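You operate a simulated robot arm through the tools that you are given. There is no shell and no other tool.

The job below is to be done with a simulated robot arm. You get a single attempt, and the scene is never put back.

Task
Strip the bench winch to the blue cage and brush it clean in the bath.
Fine: ring and drum stand on the mat, the cage stays in the bath, the black brush goes back in its cup.
Where things are to end (x, y in the base frame): black ring within 0.05 m of [0.23, -0.64]; chrome drum within 0.05 m of [0.1, -0.8].

The check looks at the end state, three seconds after you hand in, the way a careful person would. Anything else that was tipped, shoved, dropped, spilled or broken makes it a failure.

Robot
A 7-joint arm with a two-finger parallel gripper, fixed in place. Base frame: the origin is on the floor under the middle of its stand, x ahead of it, y to its left, z up. Readings come in m, rad, newtons and seconds.
With the tool pointing down near the work surface it reaches from about 0.44 to 0.9 m from the base axis. Its first joint turns from -0.297 to 2.199 rad. Payload 1.57 kg.
The tool frame sits at the grasp point between the pads (the TCP): z along the fingers, y along the line on which they close. The tips reach 0.03 m beyond it. Largest opening 0.08 m; finger width 0.017, thickness 0.012; the body of the gripper, 0.04 by 0.082 m, starts 0.08 m behind the TCP.
Orientation is told as [roll, pitch, yaw] about the base's x, y, z axes, in that order, counted from this pose: with the fingers straight down and closing along the base's y, the tool's x points along the base's -x, its y along +y and its z along -z.

Tools
- The arm moves only by the tool send_rows. Its arguments are lists of equal length, an entry for each row: "grip": the gripper command, from -1 (fully open) to 1 (shut), values between in proportion; "travel": the shift along the base's x, y, z in units of 500 mm (1.0 is 500 mm), a list of three; "dr": the turn, a rotation vector about the base's x, y, z in units of 120 degrees (1.0 is 120 degrees), a list of three. In form: {"grip": [grip, ...], "travel": [[dx, dy, dz], ...], "dr": [[rx, ry, rz], ...]}. A call has 1 to 20 rows; each row is the pose to reach, as a shift and turn from the pose commanded when the call began. A call with a number of a shift or a turn outside -1 to 1 is refused whole. Each row takes 0.2 s and may step no farther than 0.05 m and 0.15 rad from the row before; otherwise, or with a gripper value out of range, the whole call is refused. A pose out of reach is approached as far as the arm can. The call stops where the force on the tool passes 40 N (or 10 N more than at its start, if that is more) or the arm is blocked; 0.2 s more then pass. The fingers move at their own pace (about 0.045 m/s each) and stop on an object; they squeeze with about 26 N. The grip force told is the motor's: it shows also when the fingers shut on nothing. Time passes only in rows, and 0.2 s behind the last, so rows that repeat a pose let the fingers close. The reply holds the time, the measured pose of the TCP, the force on the tool along the base axes, the opening and the grip force, in the units named above and with some noise, with the torque about the TCP (base axes, N m) and any sound that the robot's microphone picked up.
- Cameras (640 x 400 px; columns grow to the right, rows downward): "scene" is fixed at [0.4007, -0.5003, 1.6572]; the picture's right is [1.00, 0.01, 0.00], its down [0.01, -0.88, -0.48] and it looks along [-0.01, 0.48, -0.88] (base axes); focal length 214 px, centre (320, 200). "wrist" rides on the gripper at [0.072, -0.007, -0.122] in the tool frame; the picture's right is [0.09, 1.00, 0.00], its down [-0.84, 0.08, -0.54] and it looks along [-0.54, 0.05, 0.84] (tool axes); focal length 238 px, centre (320, 200). There is no depth. A picture from a camera that has moved, and an enlarged one, comes with that camera's place and axes in the base frame and with its lens.
- grab_frame(camera): a new picture of that camera. It takes no simulated time.
- raise_lower(by): slides the trunk up (or, below 0, down) by that many m; the arm rides with it, the base frame stays. It gives what a move gives, with no picture.
- zoom(camera, box): a new picture of the part [left, top, right, bottom] of that camera's present view, enlarged. It takes no simulated time.
- job_done(): hands the job in; it is judged then, once.

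Nothing tells you positions but the pictures and the camera data. Unless the task says otherwise, let go and move clear before handing in.

The tools are called after ">>>" as a command line: name --argument value ..., lists and objects as JSON in quotes. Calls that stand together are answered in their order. send_rows: Moves the arm, as the interface text tells. Its arguments: {"type":"object","properties":{"grip":{"type":"array","items":{"type":"number"}},"travel":{"type":"array","items":{"type":"array","items":{"type":"number"}}},"dr":{"type":"array","items":{"type":"array","items":{"type":"number"}}}},"required":["grip","travel","dr"]} The other tools are called the same way: raise_lower (by) moves the trunk up or down; grab_frame (camera) takes a picture; zoom (camera, box) takes an enlarged picture of a part of a camera's view; job_done () hands the job in.

At the start:

```text
time: 0.0
tool_pos: [0.5115, -0.025, 1.2897]
tool_rot: [0.0, 0.0, 0.0]
wrist_force: [-0.4, 0.3, 0.3]
wrist_torque: [0.0, -0.01, -0.04]
opening: 0.08
finger_force: 0.1
trunk travel left (down, up): [-0.7, 0.09]
```

scene: 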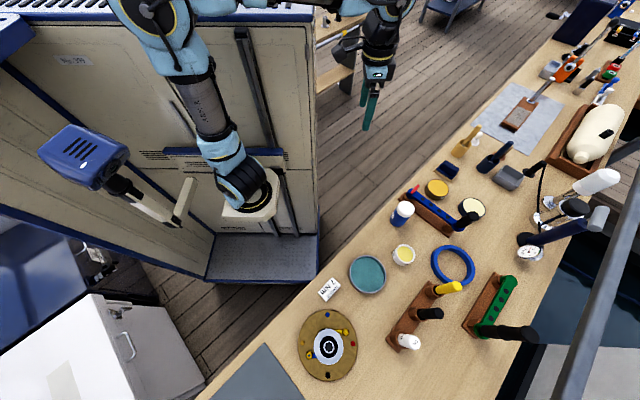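
wrist: 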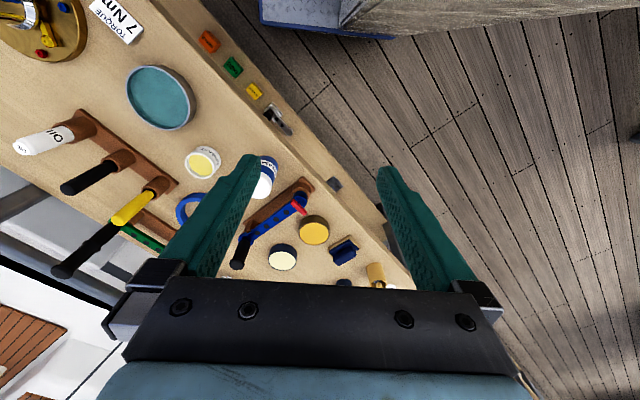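

I see a workbench running diagonally, with a winch on a round brass base at the lower left, a teal bath, a rack of tools with handles, and a mat at the bottom. I'll zoom in on each before moving.

>>> zoom --camera "scene" --box '[200, 240, 440, 400]'

>>> zoom --camera "scene" --box '[380, 220, 560, 370]'

>>> zoom --camera "scene" --box '[280, 300, 380, 390]'

>>> zoom --camera "wrist" --box '[0, 0, 320, 280]'

```text
2.50 times, centred on (320, 320) of scene
camera zoom: at [0.4007, -0.5003, 1.6572], right [1.0, 0.01, 0.0], down [0.01, -0.88, -0.48], along [-0.01, 0.48, -0.88], focal length 536 px, centre (320, -100)
```

zoom: 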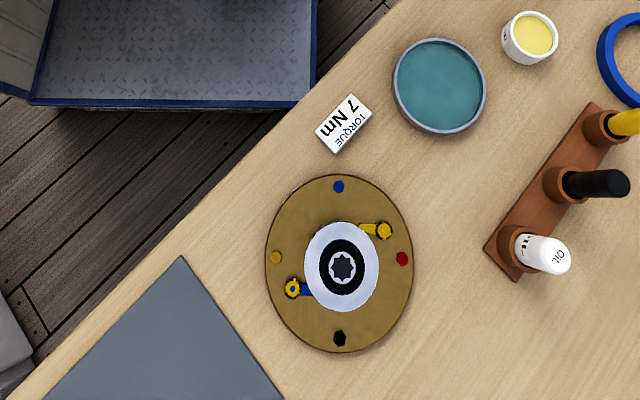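

```text
2.67 times, centred on (470, 295) of scene
camera zoom: at [0.4007, -0.5003, 1.6572], right [1.0, 0.01, 0.0], down [0.01, -0.88, -0.48], along [-0.01, 0.48, -0.88], focal length 572 px, centre (-80, -53)
```

zoom: 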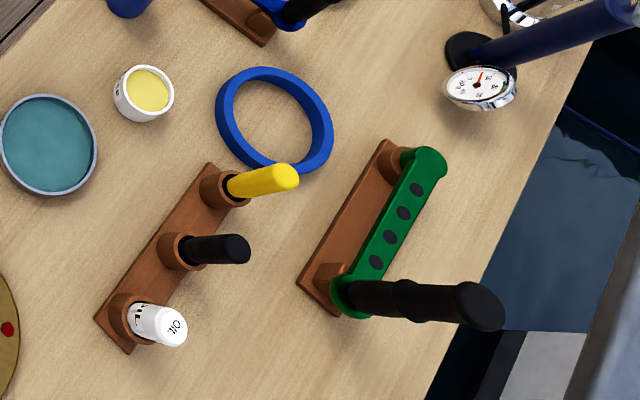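

```text
4.44 times, centred on (330, 345) of scene
camera zoom: at [0.4007, -0.5003, 1.6572], right [1.0, 0.01, 0.0], down [0.01, -0.88, -0.48], along [-0.01, 0.48, -0.88], focal length 953 px, centre (276, -444)
```

zoom: 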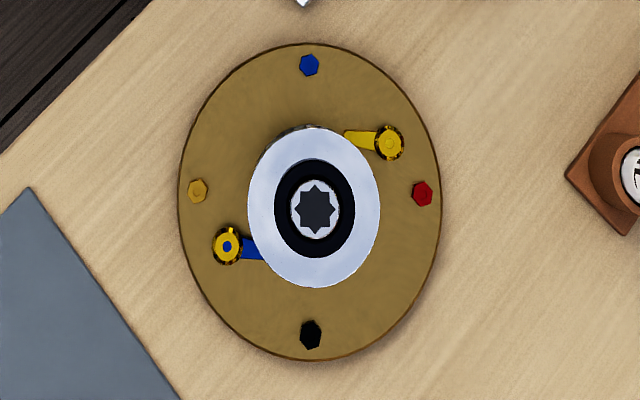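

```text
1.43 times, centred on (160, 140) of wrist
camera zoom: at [0.4412, -0.0324, 1.4115], right [-0.09, 1.0, 0.0], down [0.84, 0.08, 0.54], along [0.54, 0.05, -0.84], focal length 340 px, centre (549, 286)
```

zoom: 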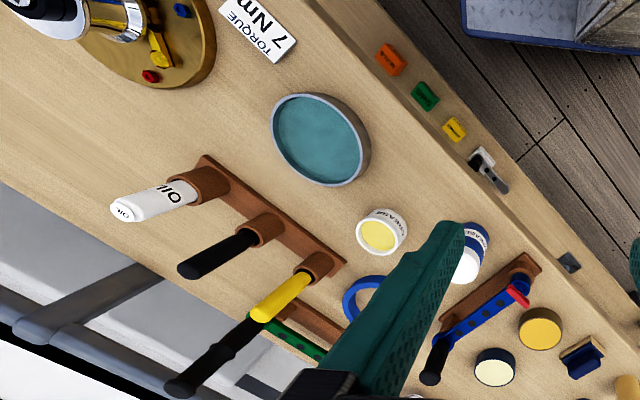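

The winch stands at about (0.42, -0.58), the bath at about (0.56, -0.37), and the bench top is near z 0.86. I'll stay high and bring the wrist camera above the winch for a closer look.

>>> send_rows --grip '[-1, -1, -1, -1, -1, -1, -1, -1, -1, -1, -1, -1, -1]' --travel '[[-0.02, -0.08, 0], [-0.04, -0.16, 0], [-0.07, -0.24, 0], [-0.1, -0.32, 0], [-0.13, -0.4, 0], [-0.16, -0.48, 0], [-0.19, -0.56, 0], [-0.22, -0.64, 0], [-0.25, -0.72, 0], [-0.28, -0.8, 0], [-0.31, -0.88, 0], [-0.33, -0.96, -0.04], [-0.34, -1.0, -0.1]]' --dr '[[0, 0, 0], [0, 0, 0], [0, 0, 0], [0, 0, 0], [0, 0, 0], [0, 0, 0], [0, 0, 0], [0, 0, 0], [0, 0, 0], [0, 0, 0], [0, 0, 0], [0, 0, 0], [0, 0, 0]]'

```text
time: 2.8
tool_pos: [0.3409, -0.5265, 1.2422]
tool_rot: [-0.001, -0.001, 0.0]
wrist_force: [1.0, -0.3, -0.5]
wrist_torque: [-0.04, -0.02, -0.01]
opening: 0.08
finger_force: 0.1
trunk travel left (down, up): [-0.7, 0.09]
```

>>> grab_frame --camera "wrist"

>>> grab_frame --camera "scene"

```text
taken
camera wrist: at [0.2698, -0.5343, 1.3635], right [-0.09, 1.0, 0.0], down [0.84, 0.08, 0.54], along [0.54, 0.05, -0.84], focal length 238 px, centre (320, 200)
```

wrist: 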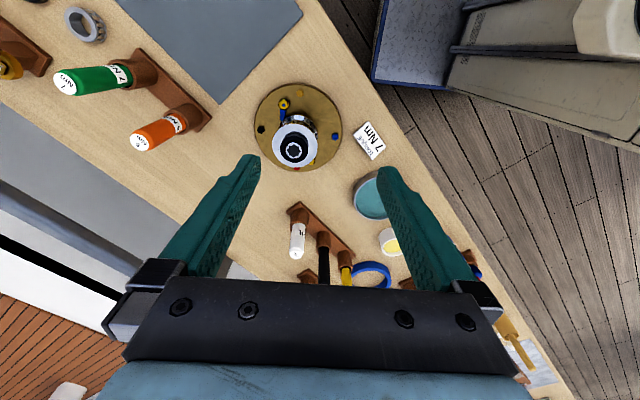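

```text
taken
```

scene: 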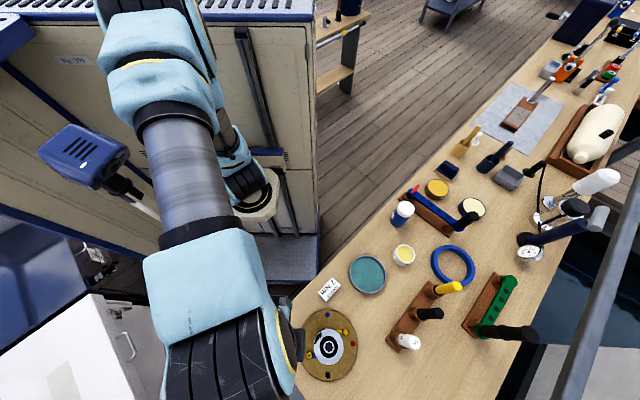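

I can see the winch from above, and a second rack holding green and orange torque keys. I'll zoom in on the details.

>>> zoom --camera "wrist" --box '[240, 70, 400, 180]'

>>> zoom --camera "wrist" --box '[0, 0, 220, 160]'

>>> zoom --camera "wrist" --box '[270, 160, 430, 300]'

```text
3.64 times, centred on (320, 125) of wrist
camera zoom: at [0.2698, -0.5343, 1.3635], right [-0.09, 1.0, 0.0], down [0.84, 0.08, 0.54], along [0.54, 0.05, -0.84], focal length 867 px, centre (320, 473)
```

zoom: 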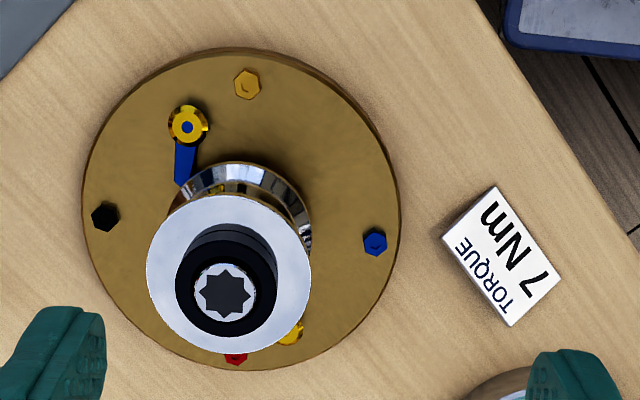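

```text
2.50 times, centred on (110, 80) of wrist
camera zoom: at [0.2698, -0.5343, 1.3635], right [-0.09, 1.0, 0.0], down [0.84, 0.08, 0.54], along [0.54, 0.05, -0.84], focal length 596 px, centre (845, 500)
```

zoom: 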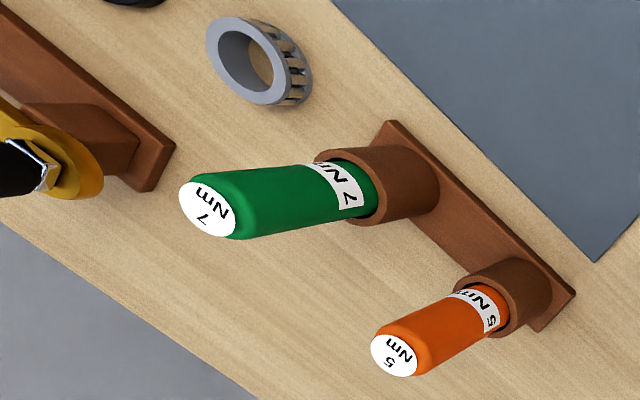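

```text
2.86 times, centred on (350, 230) of wrist
camera zoom: at [0.2698, -0.5343, 1.3635], right [-0.09, 1.0, 0.0], down [0.84, 0.08, 0.54], along [0.54, 0.05, -0.84], focal length 681 px, centre (234, 114)
```

zoom: 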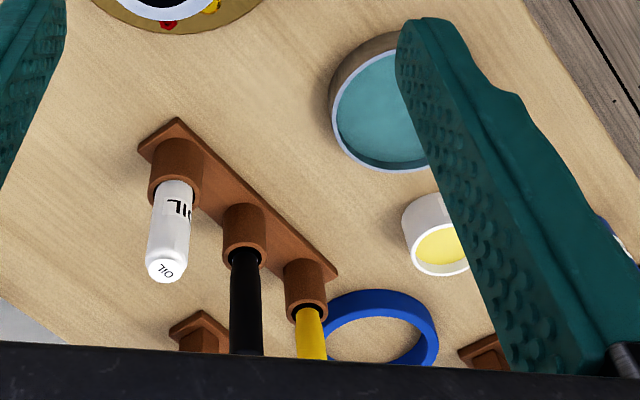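

The winch has a black ring on a chrome drum, with two small levers and four bolts on its base. I'll lower and tilt the wrist to see the drum from the side.

>>> send_rows --grip '[-1, -1, -1, -1, -1, -1, -1, -1]' --travel '[[-0.03, -0.01, -0.06], [-0.06, -0.02, -0.12], [-0.09, -0.035, -0.18], [-0.12, -0.05, -0.24], [-0.15, -0.06, -0.3], [-0.18, -0.07, -0.36], [-0.182, -0.08, -0.42], [-0.182, -0.087, -0.484]]' --dr '[[0, -0.04, 0], [0, -0.08, 0], [0, -0.12, 0], [0, -0.16, 0], [0, -0.2, 0], [0, -0.24, 0], [0, -0.25, 0], [0, -0.25, 0]]'

>>> grab_frame --camera "wrist"

>>> grab_frame --camera "scene"

```text
time: 4.6
tool_pos: [0.252, -0.569, 0.997]
tool_rot: [-0.002, -0.525, 0.0]
wrist_force: [0.7, 0.2, -0.7]
wrist_torque: [-0.03, 0.02, -0.02]
opening: 0.0801
finger_force: 0.1
trunk travel left (down, up): [-0.7, 0.09]
```

```text
taken
camera wrist: at [0.1293, -0.576, 1.0667], right [-0.08, 1.0, -0.05], down [0.45, 0.08, 0.89], along [0.89, 0.05, -0.46], focal length 238 px, centre (320, 200)
```

wrist: 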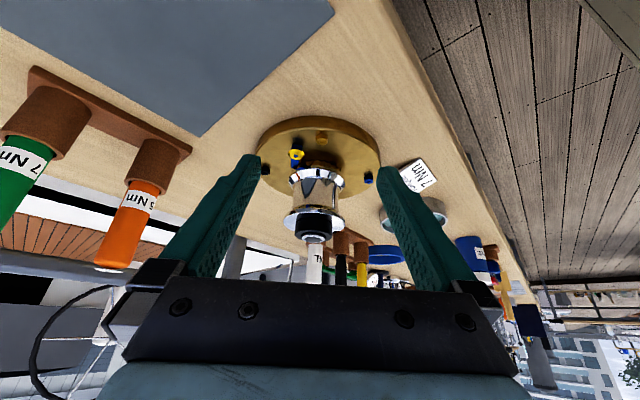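

```text
taken
```

scene: 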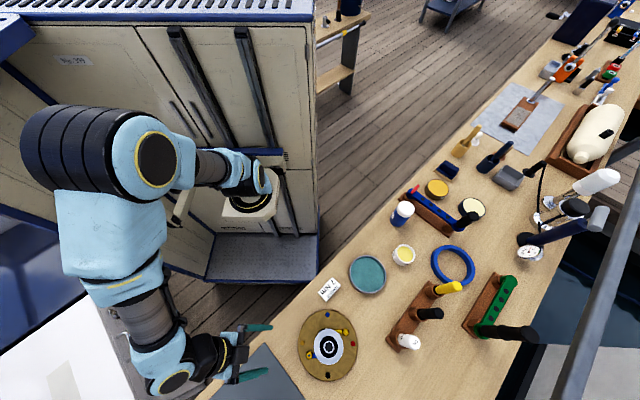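

The side view works, though it comes upside-down. I'll zoom in on the drum.

>>> zoom --camera "wrist" --box '[250, 100, 390, 280]'

>>> zoom --camera "wrist" --box '[270, 130, 370, 200]'

>>> zoom --camera "scene" --box '[290, 300, 370, 390]'

```text
2.22 times, centred on (320, 190) of wrist
camera zoom: at [0.1293, -0.576, 1.0667], right [-0.08, 1.0, -0.05], down [0.45, 0.08, 0.89], along [0.89, 0.05, -0.46], focal length 530 px, centre (320, 222)
```

zoom: 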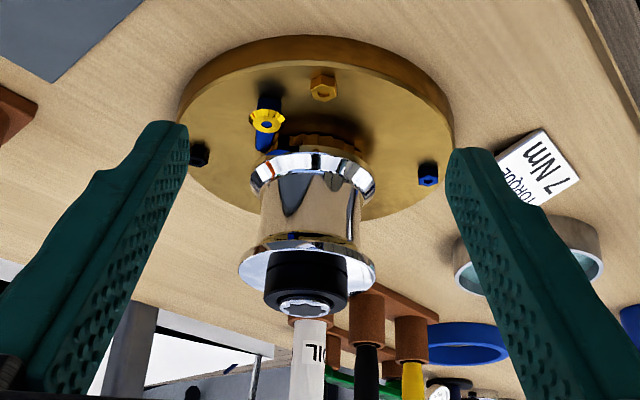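

```text
5.71 times, centred on (320, 165) of wrist
camera zoom: at [0.1293, -0.576, 1.0667], right [-0.08, 1.0, -0.05], down [0.45, 0.08, 0.89], along [0.89, 0.05, -0.46], focal length 1362 px, centre (320, 400)
```

zoom: 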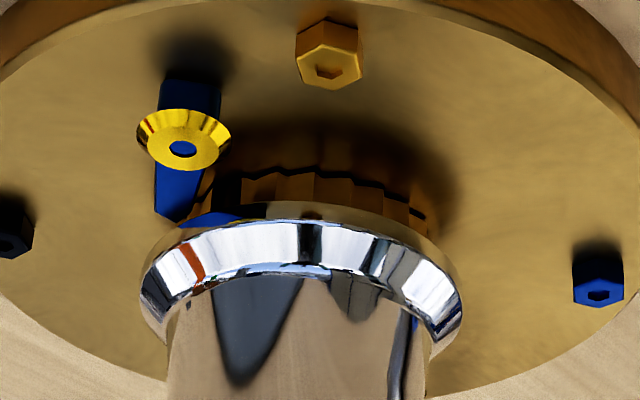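

```text
4.44 times, centred on (330, 345) of scene
camera zoom: at [0.4007, -0.5003, 1.6572], right [1.0, 0.01, 0.0], down [0.01, -0.88, -0.48], along [-0.01, 0.48, -0.88], focal length 953 px, centre (276, -444)
```

zoom: 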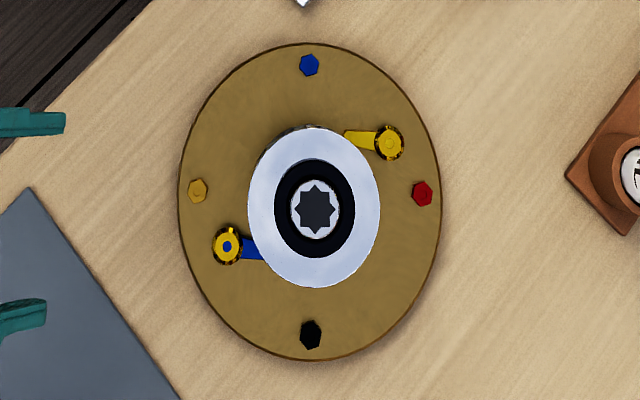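

I put the upper flange at about z 0.946 and 81 mm wide, the waist at about 60 mm, and the black ring at z 0.95 to 0.967 and about 48 mm wide. Below the lower flange there is a ratchet with two pawls. Next I'll go straight above the ring to find its centre.

>>> send_rows --grip '[-1, -1, -1, -1, -1, -1, -1, -1, -1]' --travel '[[0, 0, 0.08], [0, 0, 0.16], [0.03, 0, 0.206], [0.1, 0, 0.206], [0.17, 0, 0.206], [0.24, 0, 0.206], [0.3, 0, 0.206], [0.336, 0, 0.206], [0.336, 0, 0.206]]' --dr '[[0, 0, 0], [0, 0.03, 0], [0, 0.08, 0], [0, 0.13, 0], [0, 0.18, 0], [0, 0.22, 0], [0, 0.25, 0], [0, 0.25, 0], [0, 0.25, 0]]'

>>> grab_frame --camera "wrist"

>>> zoom --camera "wrist" --box '[240, 80, 400, 190]'

```text
time: 6.6
tool_pos: [0.4186, -0.5691, 1.0999]
tool_rot: [0.0, 0.0, 0.001]
wrist_force: [-0.4, 0.4, 1.7]
wrist_torque: [-0.01, 0.03, 0.0]
opening: 0.0799
finger_force: 0.2
trunk travel left (down, up): [-0.7, 0.09]
```

```text
taken
camera wrist: at [0.3479, -0.5758, 1.222], right [-0.09, 1.0, 0.0], down [0.84, 0.08, 0.54], along [0.54, 0.05, -0.84], focal length 238 px, centre (320, 200)
```

wrist: 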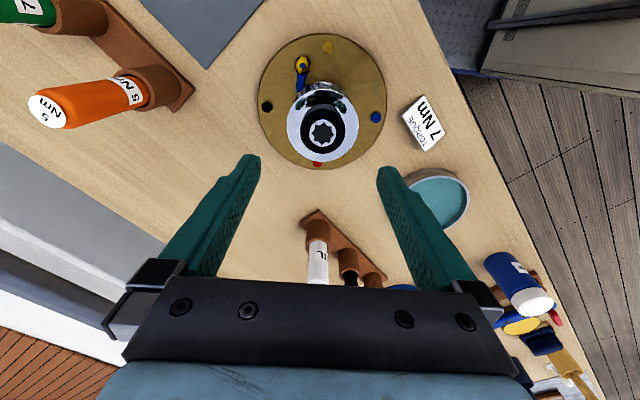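

```text
3.64 times, centred on (320, 135) of wrist
camera zoom: at [0.3479, -0.5758, 1.222], right [-0.09, 1.0, 0.0], down [0.84, 0.08, 0.54], along [0.54, 0.05, -0.84], focal length 867 px, centre (320, 436)
```

zoom: 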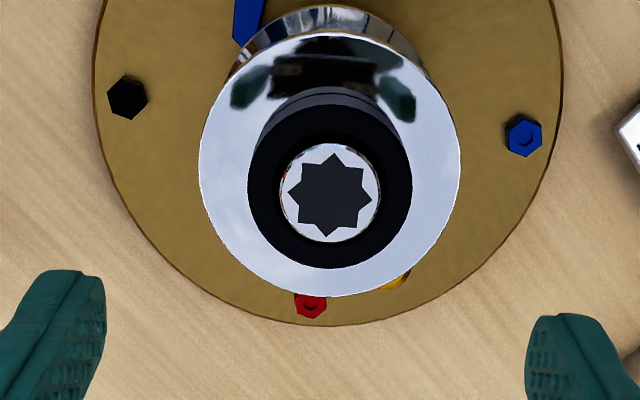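

The ring's centre is at about (0.4245, -0.566), the ring is about 48 mm wide, and it looks plain. I'll go down around it with the fingers open, stopping just above the flange.

>>> send_rows --grip '[-1, -1, -1, -1, -1, -1]' --travel '[[0.012, 0.006, -0.02], [0.012, 0.006, -0.08], [0.012, 0.006, -0.14], [0.012, 0.006, -0.19], [0.012, 0.006, -0.22], [0.012, 0.006, -0.23]]' --dr '[[0, 0, 0], [0, 0, 0], [0, 0, 0], [0, 0, 0], [0, 0, 0], [0, 0, 0]]'

>>> grab_frame --camera "wrist"

>>> zoom --camera "scene" --box '[270, 300, 390, 390]'

```text
time: 8.0
tool_pos: [0.4234, -0.566, 0.9844]
tool_rot: [0.001, 0.0, 0.0]
wrist_force: [1.1, 0.6, 0.5]
wrist_torque: [-0.01, -0.04, 0.02]
opening: 0.0802
finger_force: 0.0
trunk travel left (down, up): [-0.7, 0.09]
```

```text
taken
camera wrist: at [0.3533, -0.5732, 1.1064], right [-0.09, 1.0, 0.0], down [0.84, 0.08, 0.54], along [0.54, 0.05, -0.84], focal length 238 px, centre (320, 200)
```

wrist: 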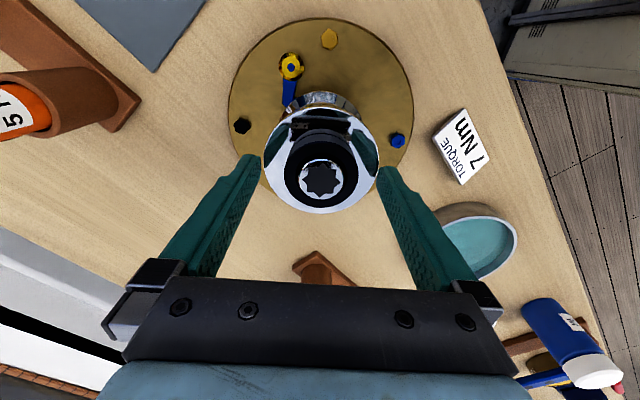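

```text
4.44 times, centred on (330, 345) of scene
camera zoom: at [0.4007, -0.5003, 1.6572], right [1.0, 0.01, 0.0], down [0.01, -0.88, -0.48], along [-0.01, 0.48, -0.88], focal length 953 px, centre (276, -444)
```

zoom: 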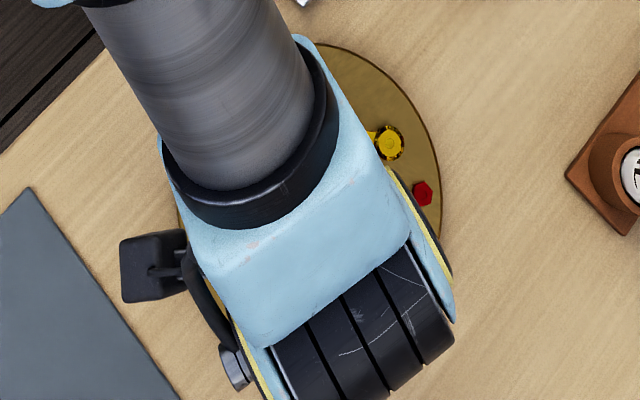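

The ring is centred between the fingers. I'll lower 3 mm and close on it.

>>> send_rows --grip '[-1, 1, 1, 1, 1]' --travel '[[0.001, 0, -0.006], [0.001, 0, -0.006], [0.001, 0, -0.006], [0.001, 0, -0.006], [0.001, 0, -0.006]]' --dr '[[0, 0, 0], [0, 0, 0], [0, 0, 0], [0, 0, 0], [0, 0, 0]]'

>>> zoom --camera "wrist" --box '[220, 60, 420, 220]'

```text
time: 9.2
tool_pos: [0.424, -0.5651, 0.9821]
tool_rot: [0.0, 0.0, 0.001]
wrist_force: [1.6, 4.4, 9.9]
wrist_torque: [0.41, -0.01, -0.01]
opening: 0.0484
finger_force: 25.7
trunk travel left (down, up): [-0.7, 0.09]
```

```text
2.50 times, centred on (320, 140) of wrist
camera zoom: at [0.3542, -0.5722, 1.104], right [-0.09, 1.0, 0.0], down [0.84, 0.08, 0.54], along [0.54, 0.05, -0.84], focal length 596 px, centre (320, 350)
```

zoom: 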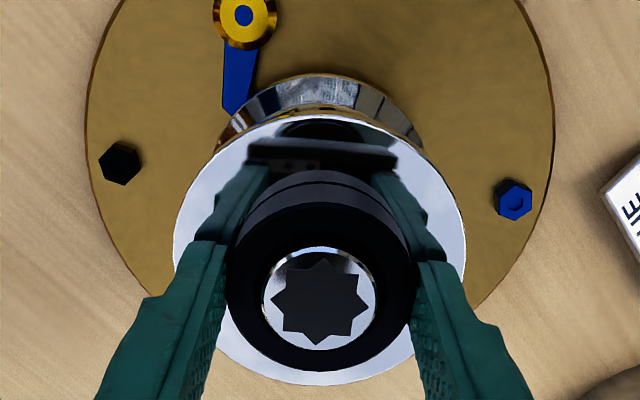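

The ring is gripped at 48.4 mm, but the tips seem to touch the flange slightly. I'll try a tiny lift to see whether the ring is loose or threaded.

>>> send_rows --grip '[1, 1, 1]' --travel '[[0, 0, 0.004], [0, 0, 0.008], [0, 0, 0.008]]' --dr '[[0, 0, 0], [0, 0, 0], [0, 0, 0]]'

```text
time: 10.0
tool_pos: [0.4254, -0.5665, 0.9863]
tool_rot: [-0.001, -0.001, 0.0]
wrist_force: [-0.4, 0.6, -1.2]
wrist_torque: [0.02, 0.02, 0.01]
opening: 0.0484
finger_force: 26.1
trunk travel left (down, up): [-0.7, 0.09]
```

>>> send_rows --grip '[1, 1]' --travel '[[0, 0, 0.006], [0, 0, 0.012]]' --dr '[[0, 0, 0], [0, 0, 0]]'

>>> zoom --camera "wrist" --box '[220, 60, 420, 220]'

```text
time: 10.6
tool_pos: [0.426, -0.566, 0.9911]
tool_rot: [-0.001, 0.0, 0.0]
wrist_force: [-1.2, 4.6, -2.3]
wrist_torque: [0.07, 0.05, -0.01]
opening: 0.0481
finger_force: 26.3
trunk travel left (down, up): [-0.7, 0.09]
```

```text
2.50 times, centred on (320, 140) of wrist
camera zoom: at [0.3547, -0.5733, 1.1134], right [-0.09, 1.0, 0.0], down [0.84, 0.08, 0.54], along [0.54, 0.05, -0.84], focal length 596 px, centre (320, 350)
```

zoom: 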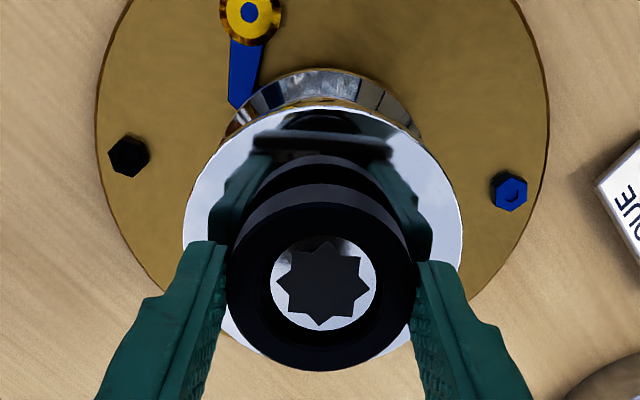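

The ring came up with the gripper and shows little resistance, so it is not threaded. I'll lift it clear of the spindle.

>>> send_rows --grip '[1, 1, 1, 1, 1, 1]' --travel '[[0, 0, 0.02], [0, 0, 0.04], [0, 0, 0.07], [0, 0, 0.12], [0, 0, 0.18], [0, 0, 0.24]]' --dr '[[0, 0, 0], [0, 0, 0], [0, 0, 0], [0, 0, 0], [0, 0, 0], [0, 0, 0]]'

>>> grab_frame --camera "wrist"

>>> zoom --camera "wrist" --box '[240, 70, 400, 180]'

```text
time: 12.0
tool_pos: [0.4281, -0.5663, 1.1127]
tool_rot: [0.0, -0.001, 0.0]
wrist_force: [-0.6, 0.3, -1.0]
wrist_torque: [0.03, 0.0, 0.0]
opening: 0.0482
finger_force: 25.9
trunk travel left (down, up): [-0.7, 0.09]
```

```text
taken
camera wrist: at [0.3572, -0.5738, 1.2343], right [-0.09, 1.0, 0.0], down [0.84, 0.08, 0.54], along [0.54, 0.05, -0.84], focal length 238 px, centre (320, 200)
```

wrist: 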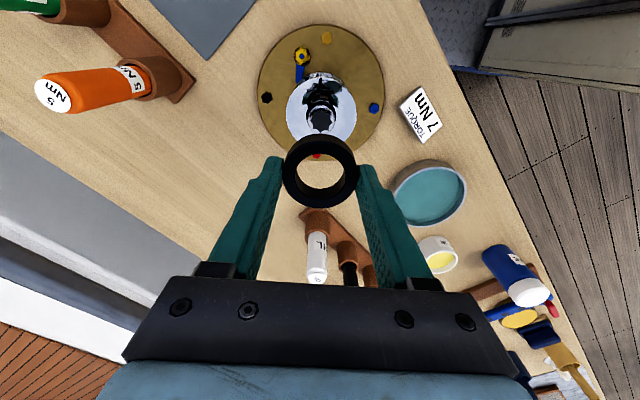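

```text
3.64 times, centred on (320, 125) of wrist
camera zoom: at [0.3572, -0.5738, 1.2343], right [-0.09, 1.0, 0.0], down [0.84, 0.08, 0.54], along [0.54, 0.05, -0.84], focal length 867 px, centre (320, 473)
```

zoom: 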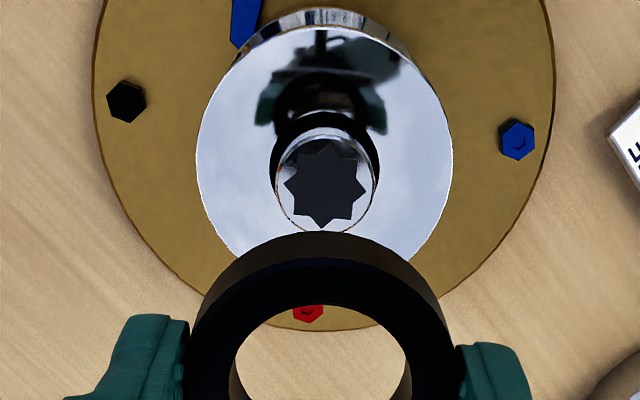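

The ring is off and held. Next I'll carry it high over to the mat at (0.23, -0.64).

>>> send_rows --grip '[1, 1, 1, 1, 1, 1, 1]' --travel '[[-0.08, -0.03, 0], [-0.16, -0.06, 0], [-0.24, -0.09, 0], [-0.32, -0.12, 0], [-0.396, -0.148, 0], [-0.396, -0.148, -0.09], [-0.396, -0.148, -0.18]]' --dr '[[0, 0, 0], [0, 0, 0], [0, 0, 0], [0, 0, 0], [0, 0, 0], [0, 0, 0], [0, 0, 0]]'

>>> grab_frame --camera "wrist"

>>> grab_frame --camera "scene"

```text
time: 13.6
tool_pos: [0.2276, -0.6399, 1.0219]
tool_rot: [0.001, 0.0, -0.001]
wrist_force: [-0.9, 0.0, 0.8]
wrist_torque: [-0.03, 0.01, 0.02]
opening: 0.0479
finger_force: 25.7
trunk travel left (down, up): [-0.7, 0.09]
```

```text
taken
camera wrist: at [0.1559, -0.6473, 1.1441], right [-0.09, 1.0, 0.0], down [0.84, 0.08, 0.54], along [0.54, 0.05, -0.84], focal length 238 px, centre (320, 200)
```

wrist: 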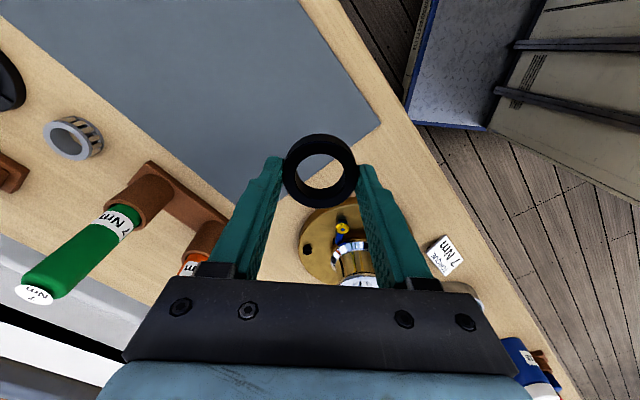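

```text
taken
```

scene: 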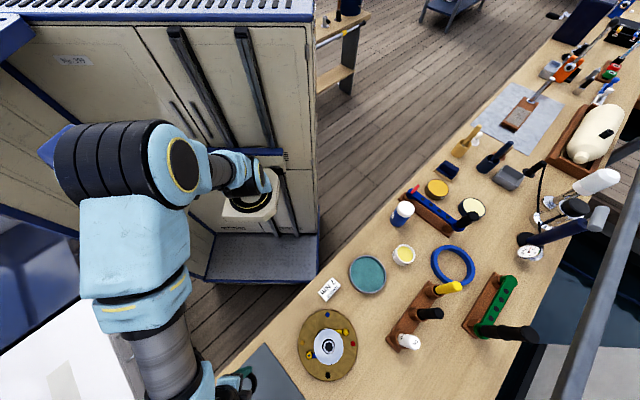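

The mat surface works out at about z 0.863. I'll lower the ring and watch for contact.

>>> send_rows --grip '[1, 1, 1, 1, 1]' --travel '[[0.004, 0, -0.08], [0.004, 0, -0.15], [0.004, 0, -0.21], [0.004, 0, -0.235], [0.004, 0, -0.245]]' --dr '[[0, 0, 0], [0, 0, 0], [0, 0, 0], [0, 0, 0], [0, 0, 0]]'

>>> zoom --camera "wrist" --box '[220, 80, 420, 240]'

```text
time: 14.8
tool_pos: [0.2283, -0.639, 0.8991]
tool_rot: [0.001, 0.001, 0.001]
wrist_force: [-0.6, 0.8, -0.6]
wrist_torque: [-0.02, 0.06, 0.01]
opening: 0.0434
finger_force: 25.9
trunk travel left (down, up): [-0.7, 0.09]
```

```text
2.50 times, centred on (320, 160) of wrist
camera zoom: at [0.1576, -0.6458, 1.0206], right [-0.09, 1.0, 0.0], down [0.84, 0.08, 0.54], along [0.54, 0.05, -0.84], focal length 596 px, centre (320, 300)
```

zoom: 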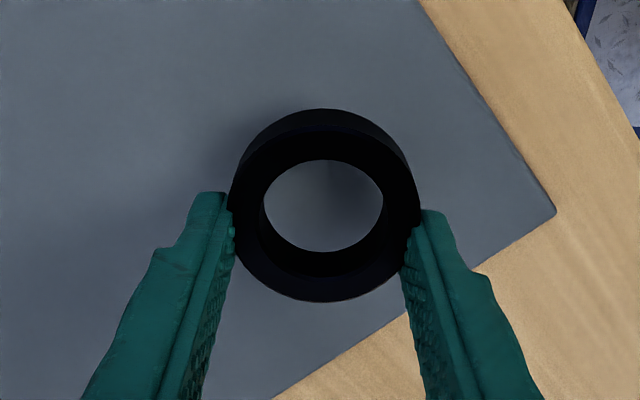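

The ring has slid a little in the grip, so I'll set it down now in small steps.

>>> send_rows --grip '[1, 1]' --travel '[[0, 0, -0.004], [0, 0, -0.008]]' --dr '[[0, 0, 0], [0, 0, 0]]'

>>> zoom --camera "wrist" --box '[220, 80, 420, 240]'

```text
time: 15.4
tool_pos: [0.2289, -0.6398, 0.8946]
tool_rot: [-0.001, 0.002, -0.001]
wrist_force: [-0.2, -0.7, -0.6]
wrist_torque: [-0.01, -0.01, 0.0]
opening: 0.0436
finger_force: 25.5
trunk travel left (down, up): [-0.7, 0.09]
```

```text
2.50 times, centred on (320, 160) of wrist
camera zoom: at [0.1579, -0.6465, 1.0168], right [-0.09, 1.0, 0.0], down [0.84, 0.08, 0.54], along [0.54, 0.05, -0.84], focal length 596 px, centre (320, 300)
```

zoom: 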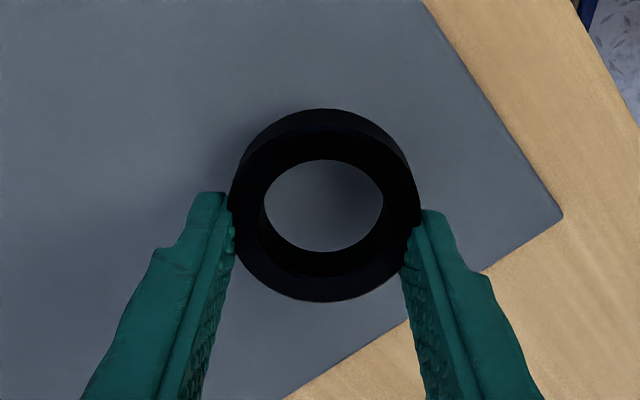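

>>> send_rows --grip '[1, 1]' --travel '[[0, 0, -0.004], [0, 0, -0.007]]' --dr '[[0, 0, 0], [0, 0, 0]]'

>>> zoom --camera "scene" --box '[210, 330, 310, 400]'

```text
time: 16.0
tool_pos: [0.2282, -0.64, 0.8915]
tool_rot: [0.0, 0.0, 0.001]
wrist_force: [1.0, 0.2, -0.6]
wrist_torque: [-0.01, 0.0, -0.03]
opening: 0.0437
finger_force: 25.9
trunk travel left (down, up): [-0.7, 0.09]
```

```text
5.71 times, centred on (260, 365) of scene
camera zoom: at [0.4007, -0.5003, 1.6572], right [1.0, 0.01, 0.0], down [0.01, -0.88, -0.48], along [-0.01, 0.48, -0.88], focal length 1226 px, centre (663, -743)
```

zoom: 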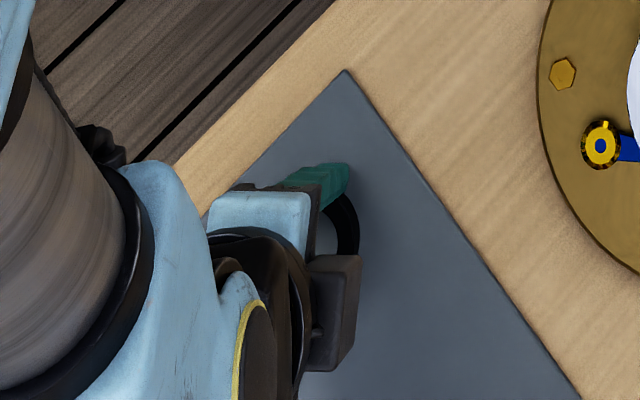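

>>> send_rows --grip '[1, 1, 1]' --travel '[[0, 0, -0.003], [0, 0, -0.005], [0, 0, -0.006]]' --dr '[[0, 0, 0], [0, 0, 0], [0, 0, 0]]'

```text
time: 16.8
tool_pos: [0.2293, -0.6394, 0.8895]
tool_rot: [0.0, 0.0, -0.001]
wrist_force: [-0.1, -0.3, 0.2]
wrist_torque: [0.02, 0.01, 0.02]
opening: 0.0435
finger_force: 26.3
trunk travel left (down, up): [-0.7, 0.09]
```

>>> send_rows --grip '[1, 1, 1]' --travel '[[0, 0, -0.003], [0, 0, -0.006], [0, 0, -0.006]]' --dr '[[0, 0, 0], [0, 0, 0], [0, 0, 0]]'

>>> zoom --camera "wrist" --box '[220, 80, 420, 240]'

```text
time: 17.6
tool_pos: [0.2298, -0.6405, 0.8858]
tool_rot: [0.0, -0.001, 0.001]
wrist_force: [-0.3, 0.4, -1.1]
wrist_torque: [-0.04, 0.02, 0.03]
opening: 0.0433
finger_force: 26.2
trunk travel left (down, up): [-0.7, 0.09]
```

```text
2.50 times, centred on (320, 160) of wrist
camera zoom: at [0.1585, -0.6467, 1.008], right [-0.09, 1.0, 0.0], down [0.84, 0.08, 0.54], along [0.54, 0.05, -0.84], focal length 596 px, centre (320, 300)
```

zoom: 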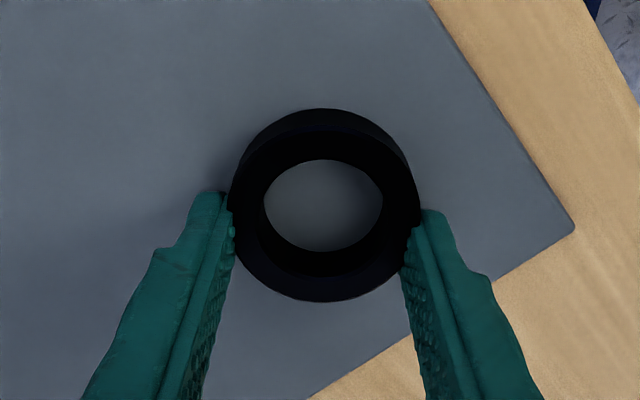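

>>> send_rows --grip '[1, 1, 1, 1]' --travel '[[0, 0, -0.003], [0, 0, -0.006], [0, 0, -0.008], [0, 0, -0.008]]' --dr '[[0, 0, 0], [0, 0, 0], [0, 0, 0], [0, 0, 0]]'

```text
time: 18.6
tool_pos: [0.2282, -0.6409, 0.8842]
tool_rot: [-0.003, 0.0, -0.001]
wrist_force: [-1.4, 6.4, 25.9]
wrist_torque: [0.79, 0.01, -0.11]
opening: 0.0436
finger_force: 25.9
trunk travel left (down, up): [-0.7, 0.09]
```

The ring has made contact, so the mat is at about z 0.854. I'll ease off the pressure, open the fingers and rise straight up.

>>> send_rows --grip '[1, -1, -1, -1, -1, -1, -1, -1, -1]' --travel '[[0, 0, 0.006], [0, 0, 0.006], [0, 0, 0.006], [0, 0, 0.006], [0, 0, 0.02], [0, 0, 0.06], [0, 0, 0.12], [0, 0, 0.2], [0, 0, 0.28]]' --dr '[[0, 0, 0], [0, 0, 0], [0, 0, 0], [0, 0, 0], [0, 0, 0], [0, 0, 0], [0, 0, 0], [0, 0, 0], [0, 0, 0]]'

>>> grab_frame --camera "wrist"

```text
time: 20.6
tool_pos: [0.23, -0.6416, 1.0241]
tool_rot: [0.002, 0.001, 0.0]
wrist_force: [1.0, -0.6, 0.8]
wrist_torque: [0.06, -0.01, -0.02]
opening: 0.08
finger_force: 0.0
trunk travel left (down, up): [-0.7, 0.09]
```

```text
taken
camera wrist: at [0.1585, -0.6477, 1.1458], right [-0.09, 1.0, 0.0], down [0.84, 0.08, 0.54], along [0.54, 0.05, -0.84], focal length 238 px, centre (320, 200)
```

wrist: 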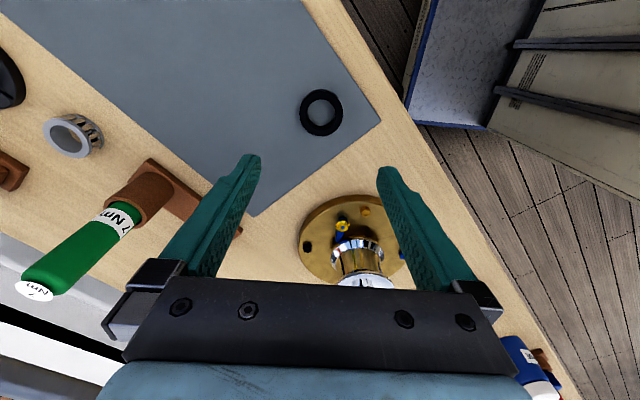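

The ring is down on the mat near (0.22, -0.64). The drum's flanges are wider than my opening, so I need to grip its 60 mm waist from the side. I'll turn the wrist outward and tilt it to get a level view first.

>>> send_rows --grip '[-1, -1, -1, -1, -1, -1, -1, -1, -1]' --travel '[[0.027, 0.049, 0.03], [0.054, 0.098, 0.06], [0.081, 0.146, 0.072], [0.108, 0.195, 0.072], [0.135, 0.244, 0.072], [0.162, 0.293, 0.072], [0.189, 0.341, 0.072], [0.216, 0.39, 0.072], [0.216, 0.39, 0.072]]' --dr '[[0, 0, -0.056], [0, 0, -0.112], [0, 0, -0.169], [0, 0, -0.225], [0, 0, -0.281], [0, 0, -0.337], [0, 0, -0.394], [0, 0, -0.45], [0, 0, -0.45]]'

>>> send_rows --grip '[-1, -1, -1, -1, -1, -1, -1, -1, -1, -1]' --travel '[[0, 0, 0], [0, 0, 0], [0, 0, 0], [0, 0, -0.02], [0, 0, -0.04], [0, 0, -0.06], [0, 0, -0.08], [0, 0, -0.1], [0, 0, -0.116], [0, 0, -0.116]]' --dr '[[-0.045, -0.0327, 0], [-0.09, -0.0653, 0], [-0.135, -0.098, 0], [-0.18, -0.1307, 0], [-0.225, -0.1633, 0], [-0.27, -0.196, 0], [-0.315, -0.2287, 0], [-0.36, -0.2613, 0], [-0.4045, -0.294, 0], [-0.4045, -0.294, 0]]'

>>> grab_frame --camera "wrist"

>>> grab_frame --camera "scene"

```text
time: 22.6
tool_pos: [0.3377, -0.4459, 1.0588]
tool_rot: [0.0, 0.001, -0.944]
wrist_force: [0.6, 0.1, -0.6]
wrist_torque: [-0.03, -0.01, -0.03]
opening: 0.0799
finger_force: 0.0
trunk travel left (down, up): [-0.7, 0.09]
```

```text
time: 24.8
tool_pos: [0.3975, -0.5581, 1.01]
tool_rot: [-0.003, -1.047, -0.941]
wrist_force: [0.1, -0.1, 1.1]
wrist_torque: [-0.01, -0.01, 0.04]
opening: 0.08
finger_force: 0.0
out of reach, approached as far as the arm can: row 4, 5, 6, 7, 8, 9, 10
trunk travel left (down, up): [-0.7, 0.09]
```

```text
taken
camera wrist: at [0.3091, -0.4465, 1.0079], right [0.78, 0.62, -0.08], down [0.03, 0.09, 1.0], along [0.63, -0.78, 0.05], focal length 238 px, centre (320, 200)
```

wrist: 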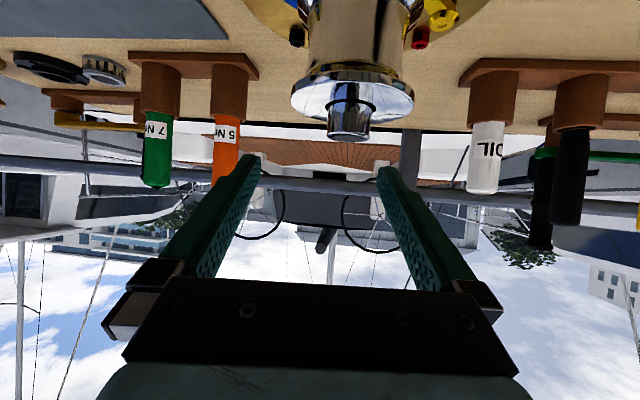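

```text
taken
```

scene: 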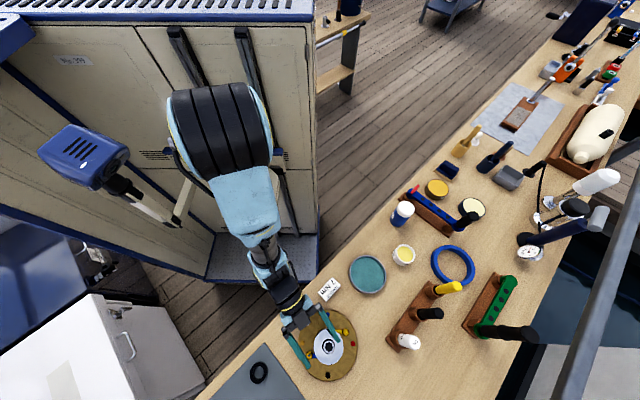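

That tilt is too close to the base to reach. Pointing the tool along +x gives more room, so I'll back out upward, straighten up and turn the yaw back to 0.

>>> send_rows --grip '[-1, -1, -1, -1, -1, -1, -1, -1, -1, -1, -1]' --travel '[[0, 0, 0.06], [0, 0, 0.12], [0, 0, 0.16], [0, 0, 0.2], [0, 0, 0.2], [0, 0, 0.2], [0, 0, 0.2], [0, 0, 0.2], [0, 0, 0.2], [0, 0, 0.2], [0, 0, 0.2]]' --dr '[[0, 0, 0], [0, 0, 0], [0.05, 0.0363, 0], [0.1, 0.0727, 0], [0.15, 0.109, 0], [0.2, 0.1454, 0], [0.25, 0.1817, 0], [0.3, 0.218, 0], [0.35, 0.2544, 0], [0.4045, 0.294, 0], [0.4045, 0.294, 0]]'

```text
time: 27.2
tool_pos: [0.3961, -0.5568, 1.1058]
tool_rot: [-0.001, 0.002, -0.945]
wrist_force: [0.2, 0.7, 0.5]
wrist_torque: [-0.02, 0.02, 0.01]
opening: 0.0802
finger_force: 0.1
out of reach, approached as far as the arm can: row 5, 6
trunk travel left (down, up): [-0.7, 0.09]
```

>>> send_rows --grip '[-1, -1, -1, -1, -1, -1, -1, -1]' --travel '[[-0.04, -0.002, 0], [-0.08, -0.005, 0], [-0.12, -0.008, 0], [-0.16, -0.011, 0], [-0.2, -0.014, 0], [-0.23, -0.018, 0], [-0.252, -0.018, 0], [-0.252, -0.018, 0]]' --dr '[[0, 0, 0.065], [0, 0, 0.13], [0, 0, 0.195], [0, 0, 0.26], [0, 0, 0.325], [0, 0, 0.39], [0, 0, 0.451], [0, 0, 0.451]]'

>>> send_rows --grip '[-1, -1, -1, -1, -1, -1, -1, -1, -1, -1]' --travel '[[0, 0, 0], [0, 0, 0], [0, 0, 0], [0, 0, -0.04], [0, 0, -0.08], [0, 0, -0.12], [0, 0, -0.16], [0, 0, -0.2], [0, 0, -0.208], [0, 0, -0.208]]' --dr '[[0, -0.06, 0], [0, -0.12, 0], [0, -0.18, 0], [0, -0.24, 0], [0, -0.3, 0], [0, -0.36, 0], [0, -0.42, 0], [0, -0.47, 0], [0, -0.5, 0], [0, -0.5, 0]]'

>>> grab_frame --camera "wrist"

>>> grab_frame --camera "scene"

```text
time: 29.0
tool_pos: [0.2714, -0.5655, 1.1076]
tool_rot: [0.0, -0.001, 0.003]
wrist_force: [-0.5, -0.9, 0.1]
wrist_torque: [-0.01, -0.02, -0.01]
opening: 0.08
finger_force: 0.0
trunk travel left (down, up): [-0.7, 0.09]
```

```text
time: 31.2
tool_pos: [0.2715, -0.5659, 1.0033]
tool_rot: [-0.004, -1.047, 0.004]
wrist_force: [0.7, -0.5, 0.0]
wrist_torque: [0.01, 0.03, -0.01]
opening: 0.0801
finger_force: 0.1
trunk travel left (down, up): [-0.7, 0.09]
```

```text
taken
camera wrist: at [0.131, -0.5728, 1.002], right [-0.05, 1.0, -0.08], down [-0.05, 0.08, 1.0], along [1.0, 0.05, 0.05], focal length 238 px, centre (320, 200)
```

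wrist: 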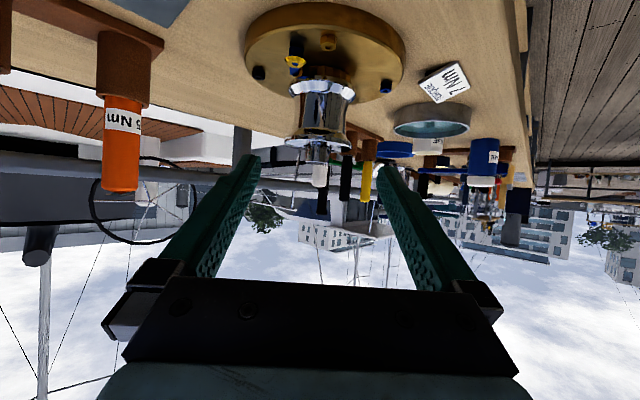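

```text
taken
```

scene: 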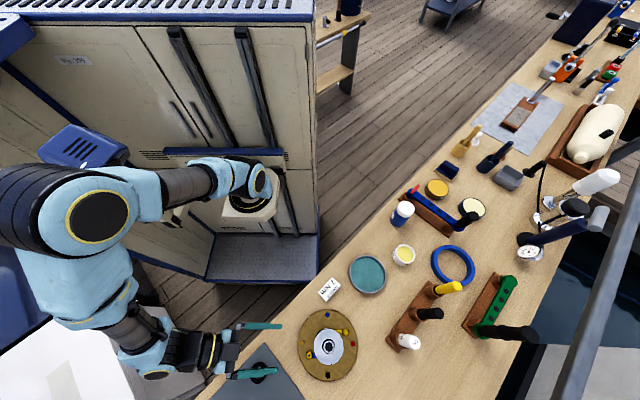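

That pose is reachable. I'll zoom in on the drum profile from here.

>>> zoom --camera "wrist" --box '[250, 10, 410, 180]'

>>> zoom --camera "wrist" --box '[280, 50, 370, 170]'

```text
2.35 times, centred on (330, 95) of wrist
camera zoom: at [0.131, -0.5728, 1.002], right [-0.05, 1.0, -0.08], down [-0.05, 0.08, 1.0], along [1.0, 0.05, 0.05], focal length 561 px, centre (296, 447)
```

zoom: 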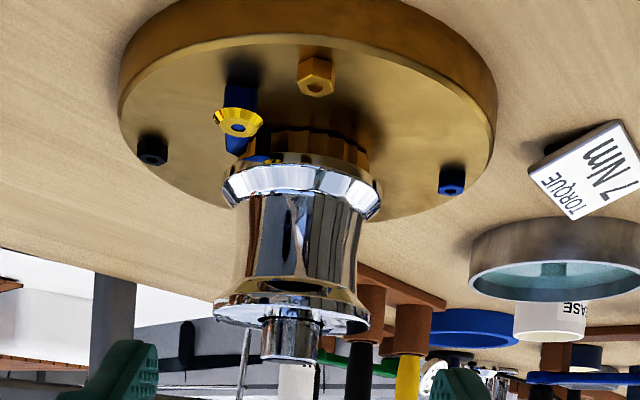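

```text
3.33 times, centred on (325, 110) of wrist
camera zoom: at [0.131, -0.5728, 1.002], right [-0.05, 1.0, -0.08], down [-0.05, 0.08, 1.0], along [1.0, 0.05, 0.05], focal length 794 px, centre (303, 500)
```

zoom: 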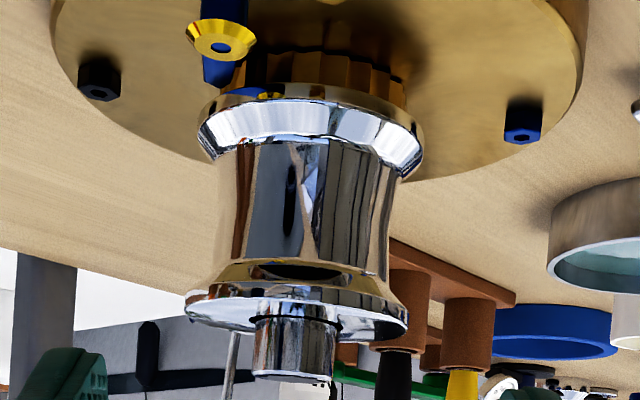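

The drum waist is straight from about z 0.897 to 0.935 and is about 64 mm wide, with its axis at about (0.4245, -0.566). I'll advance along the tool axis toward it and check part way.

>>> send_rows --grip '[-1, -1, -1, -1, -1]' --travel '[[0.04, 0, -0.0231], [0.08, 0, -0.0462], [0.12, 0, -0.0693], [0.16, 0, -0.0924], [0.18, 0, -0.104]]' --dr '[[0, 0, 0], [0, 0, 0], [0, 0, 0], [0, 0, 0], [0, 0, 0]]'

>>> grab_frame --camera "wrist"

>>> zoom --camera "scene" --box '[230, 290, 390, 400]'

```text
time: 32.4
tool_pos: [0.3612, -0.5653, 0.9511]
tool_rot: [-0.003, -1.048, 0.003]
wrist_force: [-0.1, 0.2, 0.1]
wrist_torque: [0.04, -0.02, -0.04]
opening: 0.0798
finger_force: 0.1
trunk travel left (down, up): [-0.7, 0.09]
```

```text
taken
camera wrist: at [0.2207, -0.5721, 0.9492], right [-0.05, 1.0, -0.08], down [-0.05, 0.08, 1.0], along [1.0, 0.05, 0.05], focal length 238 px, centre (320, 200)
```

wrist: 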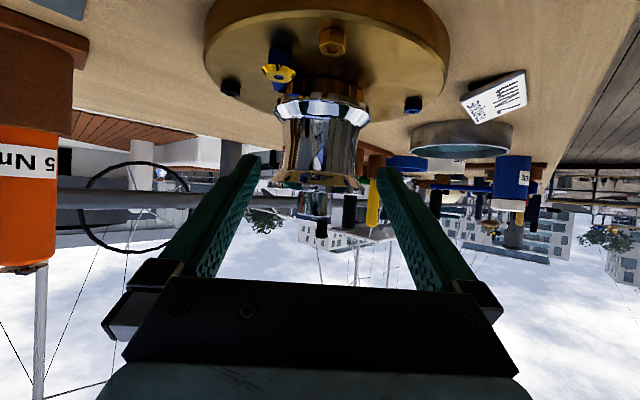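

```text
3.64 times, centred on (310, 345) of scene
camera zoom: at [0.4007, -0.5003, 1.6572], right [1.0, 0.01, 0.0], down [0.01, -0.88, -0.48], along [-0.01, 0.48, -0.88], focal length 780 px, centre (356, -327)
```

zoom: 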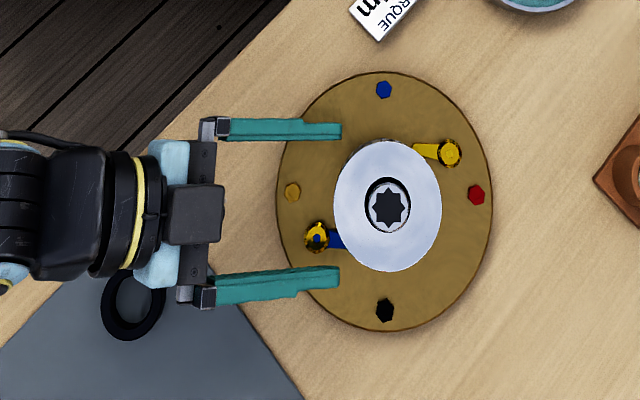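

Alignment is good: the flange clears both fingers. I'll advance the rest of the way to the waist.

>>> send_rows --grip '[-1, -1, -1, -1]' --travel '[[0.04, 0, -0.0231], [0.08, 0, -0.0462], [0.11, 0, -0.0635], [0.125, 0, -0.0722]]' --dr '[[0, 0, 0], [0, 0, 0], [0, 0, 0], [0, 0, 0]]'

>>> grab_frame --camera "wrist"

>>> zoom --camera "scene" --box '[230, 290, 390, 400]'

```text
time: 33.4
tool_pos: [0.4246, -0.566, 0.9148]
tool_rot: [-0.003, -1.048, 0.003]
wrist_force: [0.0, -0.8, 0.4]
wrist_torque: [0.01, -0.01, 0.0]
opening: 0.0799
finger_force: 0.0
trunk travel left (down, up): [-0.7, 0.09]
```

```text
taken
camera wrist: at [0.284, -0.5725, 0.9127], right [-0.05, 1.0, -0.08], down [-0.05, 0.08, 1.0], along [1.0, 0.05, 0.05], focal length 238 px, centre (320, 200)
```

wrist: 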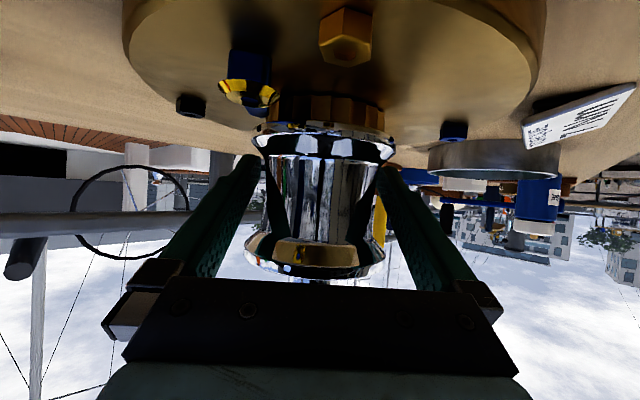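

```text
3.64 times, centred on (310, 345) of scene
camera zoom: at [0.4007, -0.5003, 1.6572], right [1.0, 0.01, 0.0], down [0.01, -0.88, -0.48], along [-0.01, 0.48, -0.88], focal length 780 px, centre (356, -327)
```

zoom: 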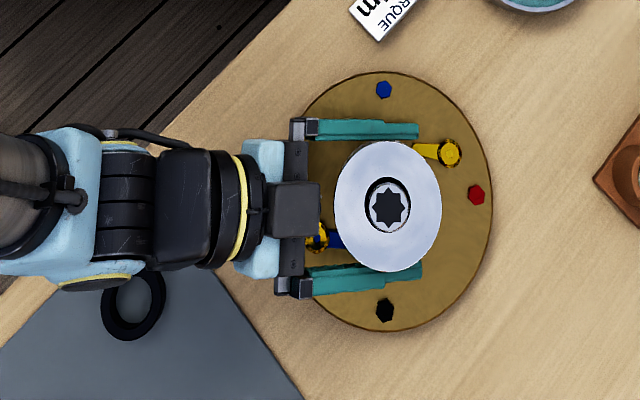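

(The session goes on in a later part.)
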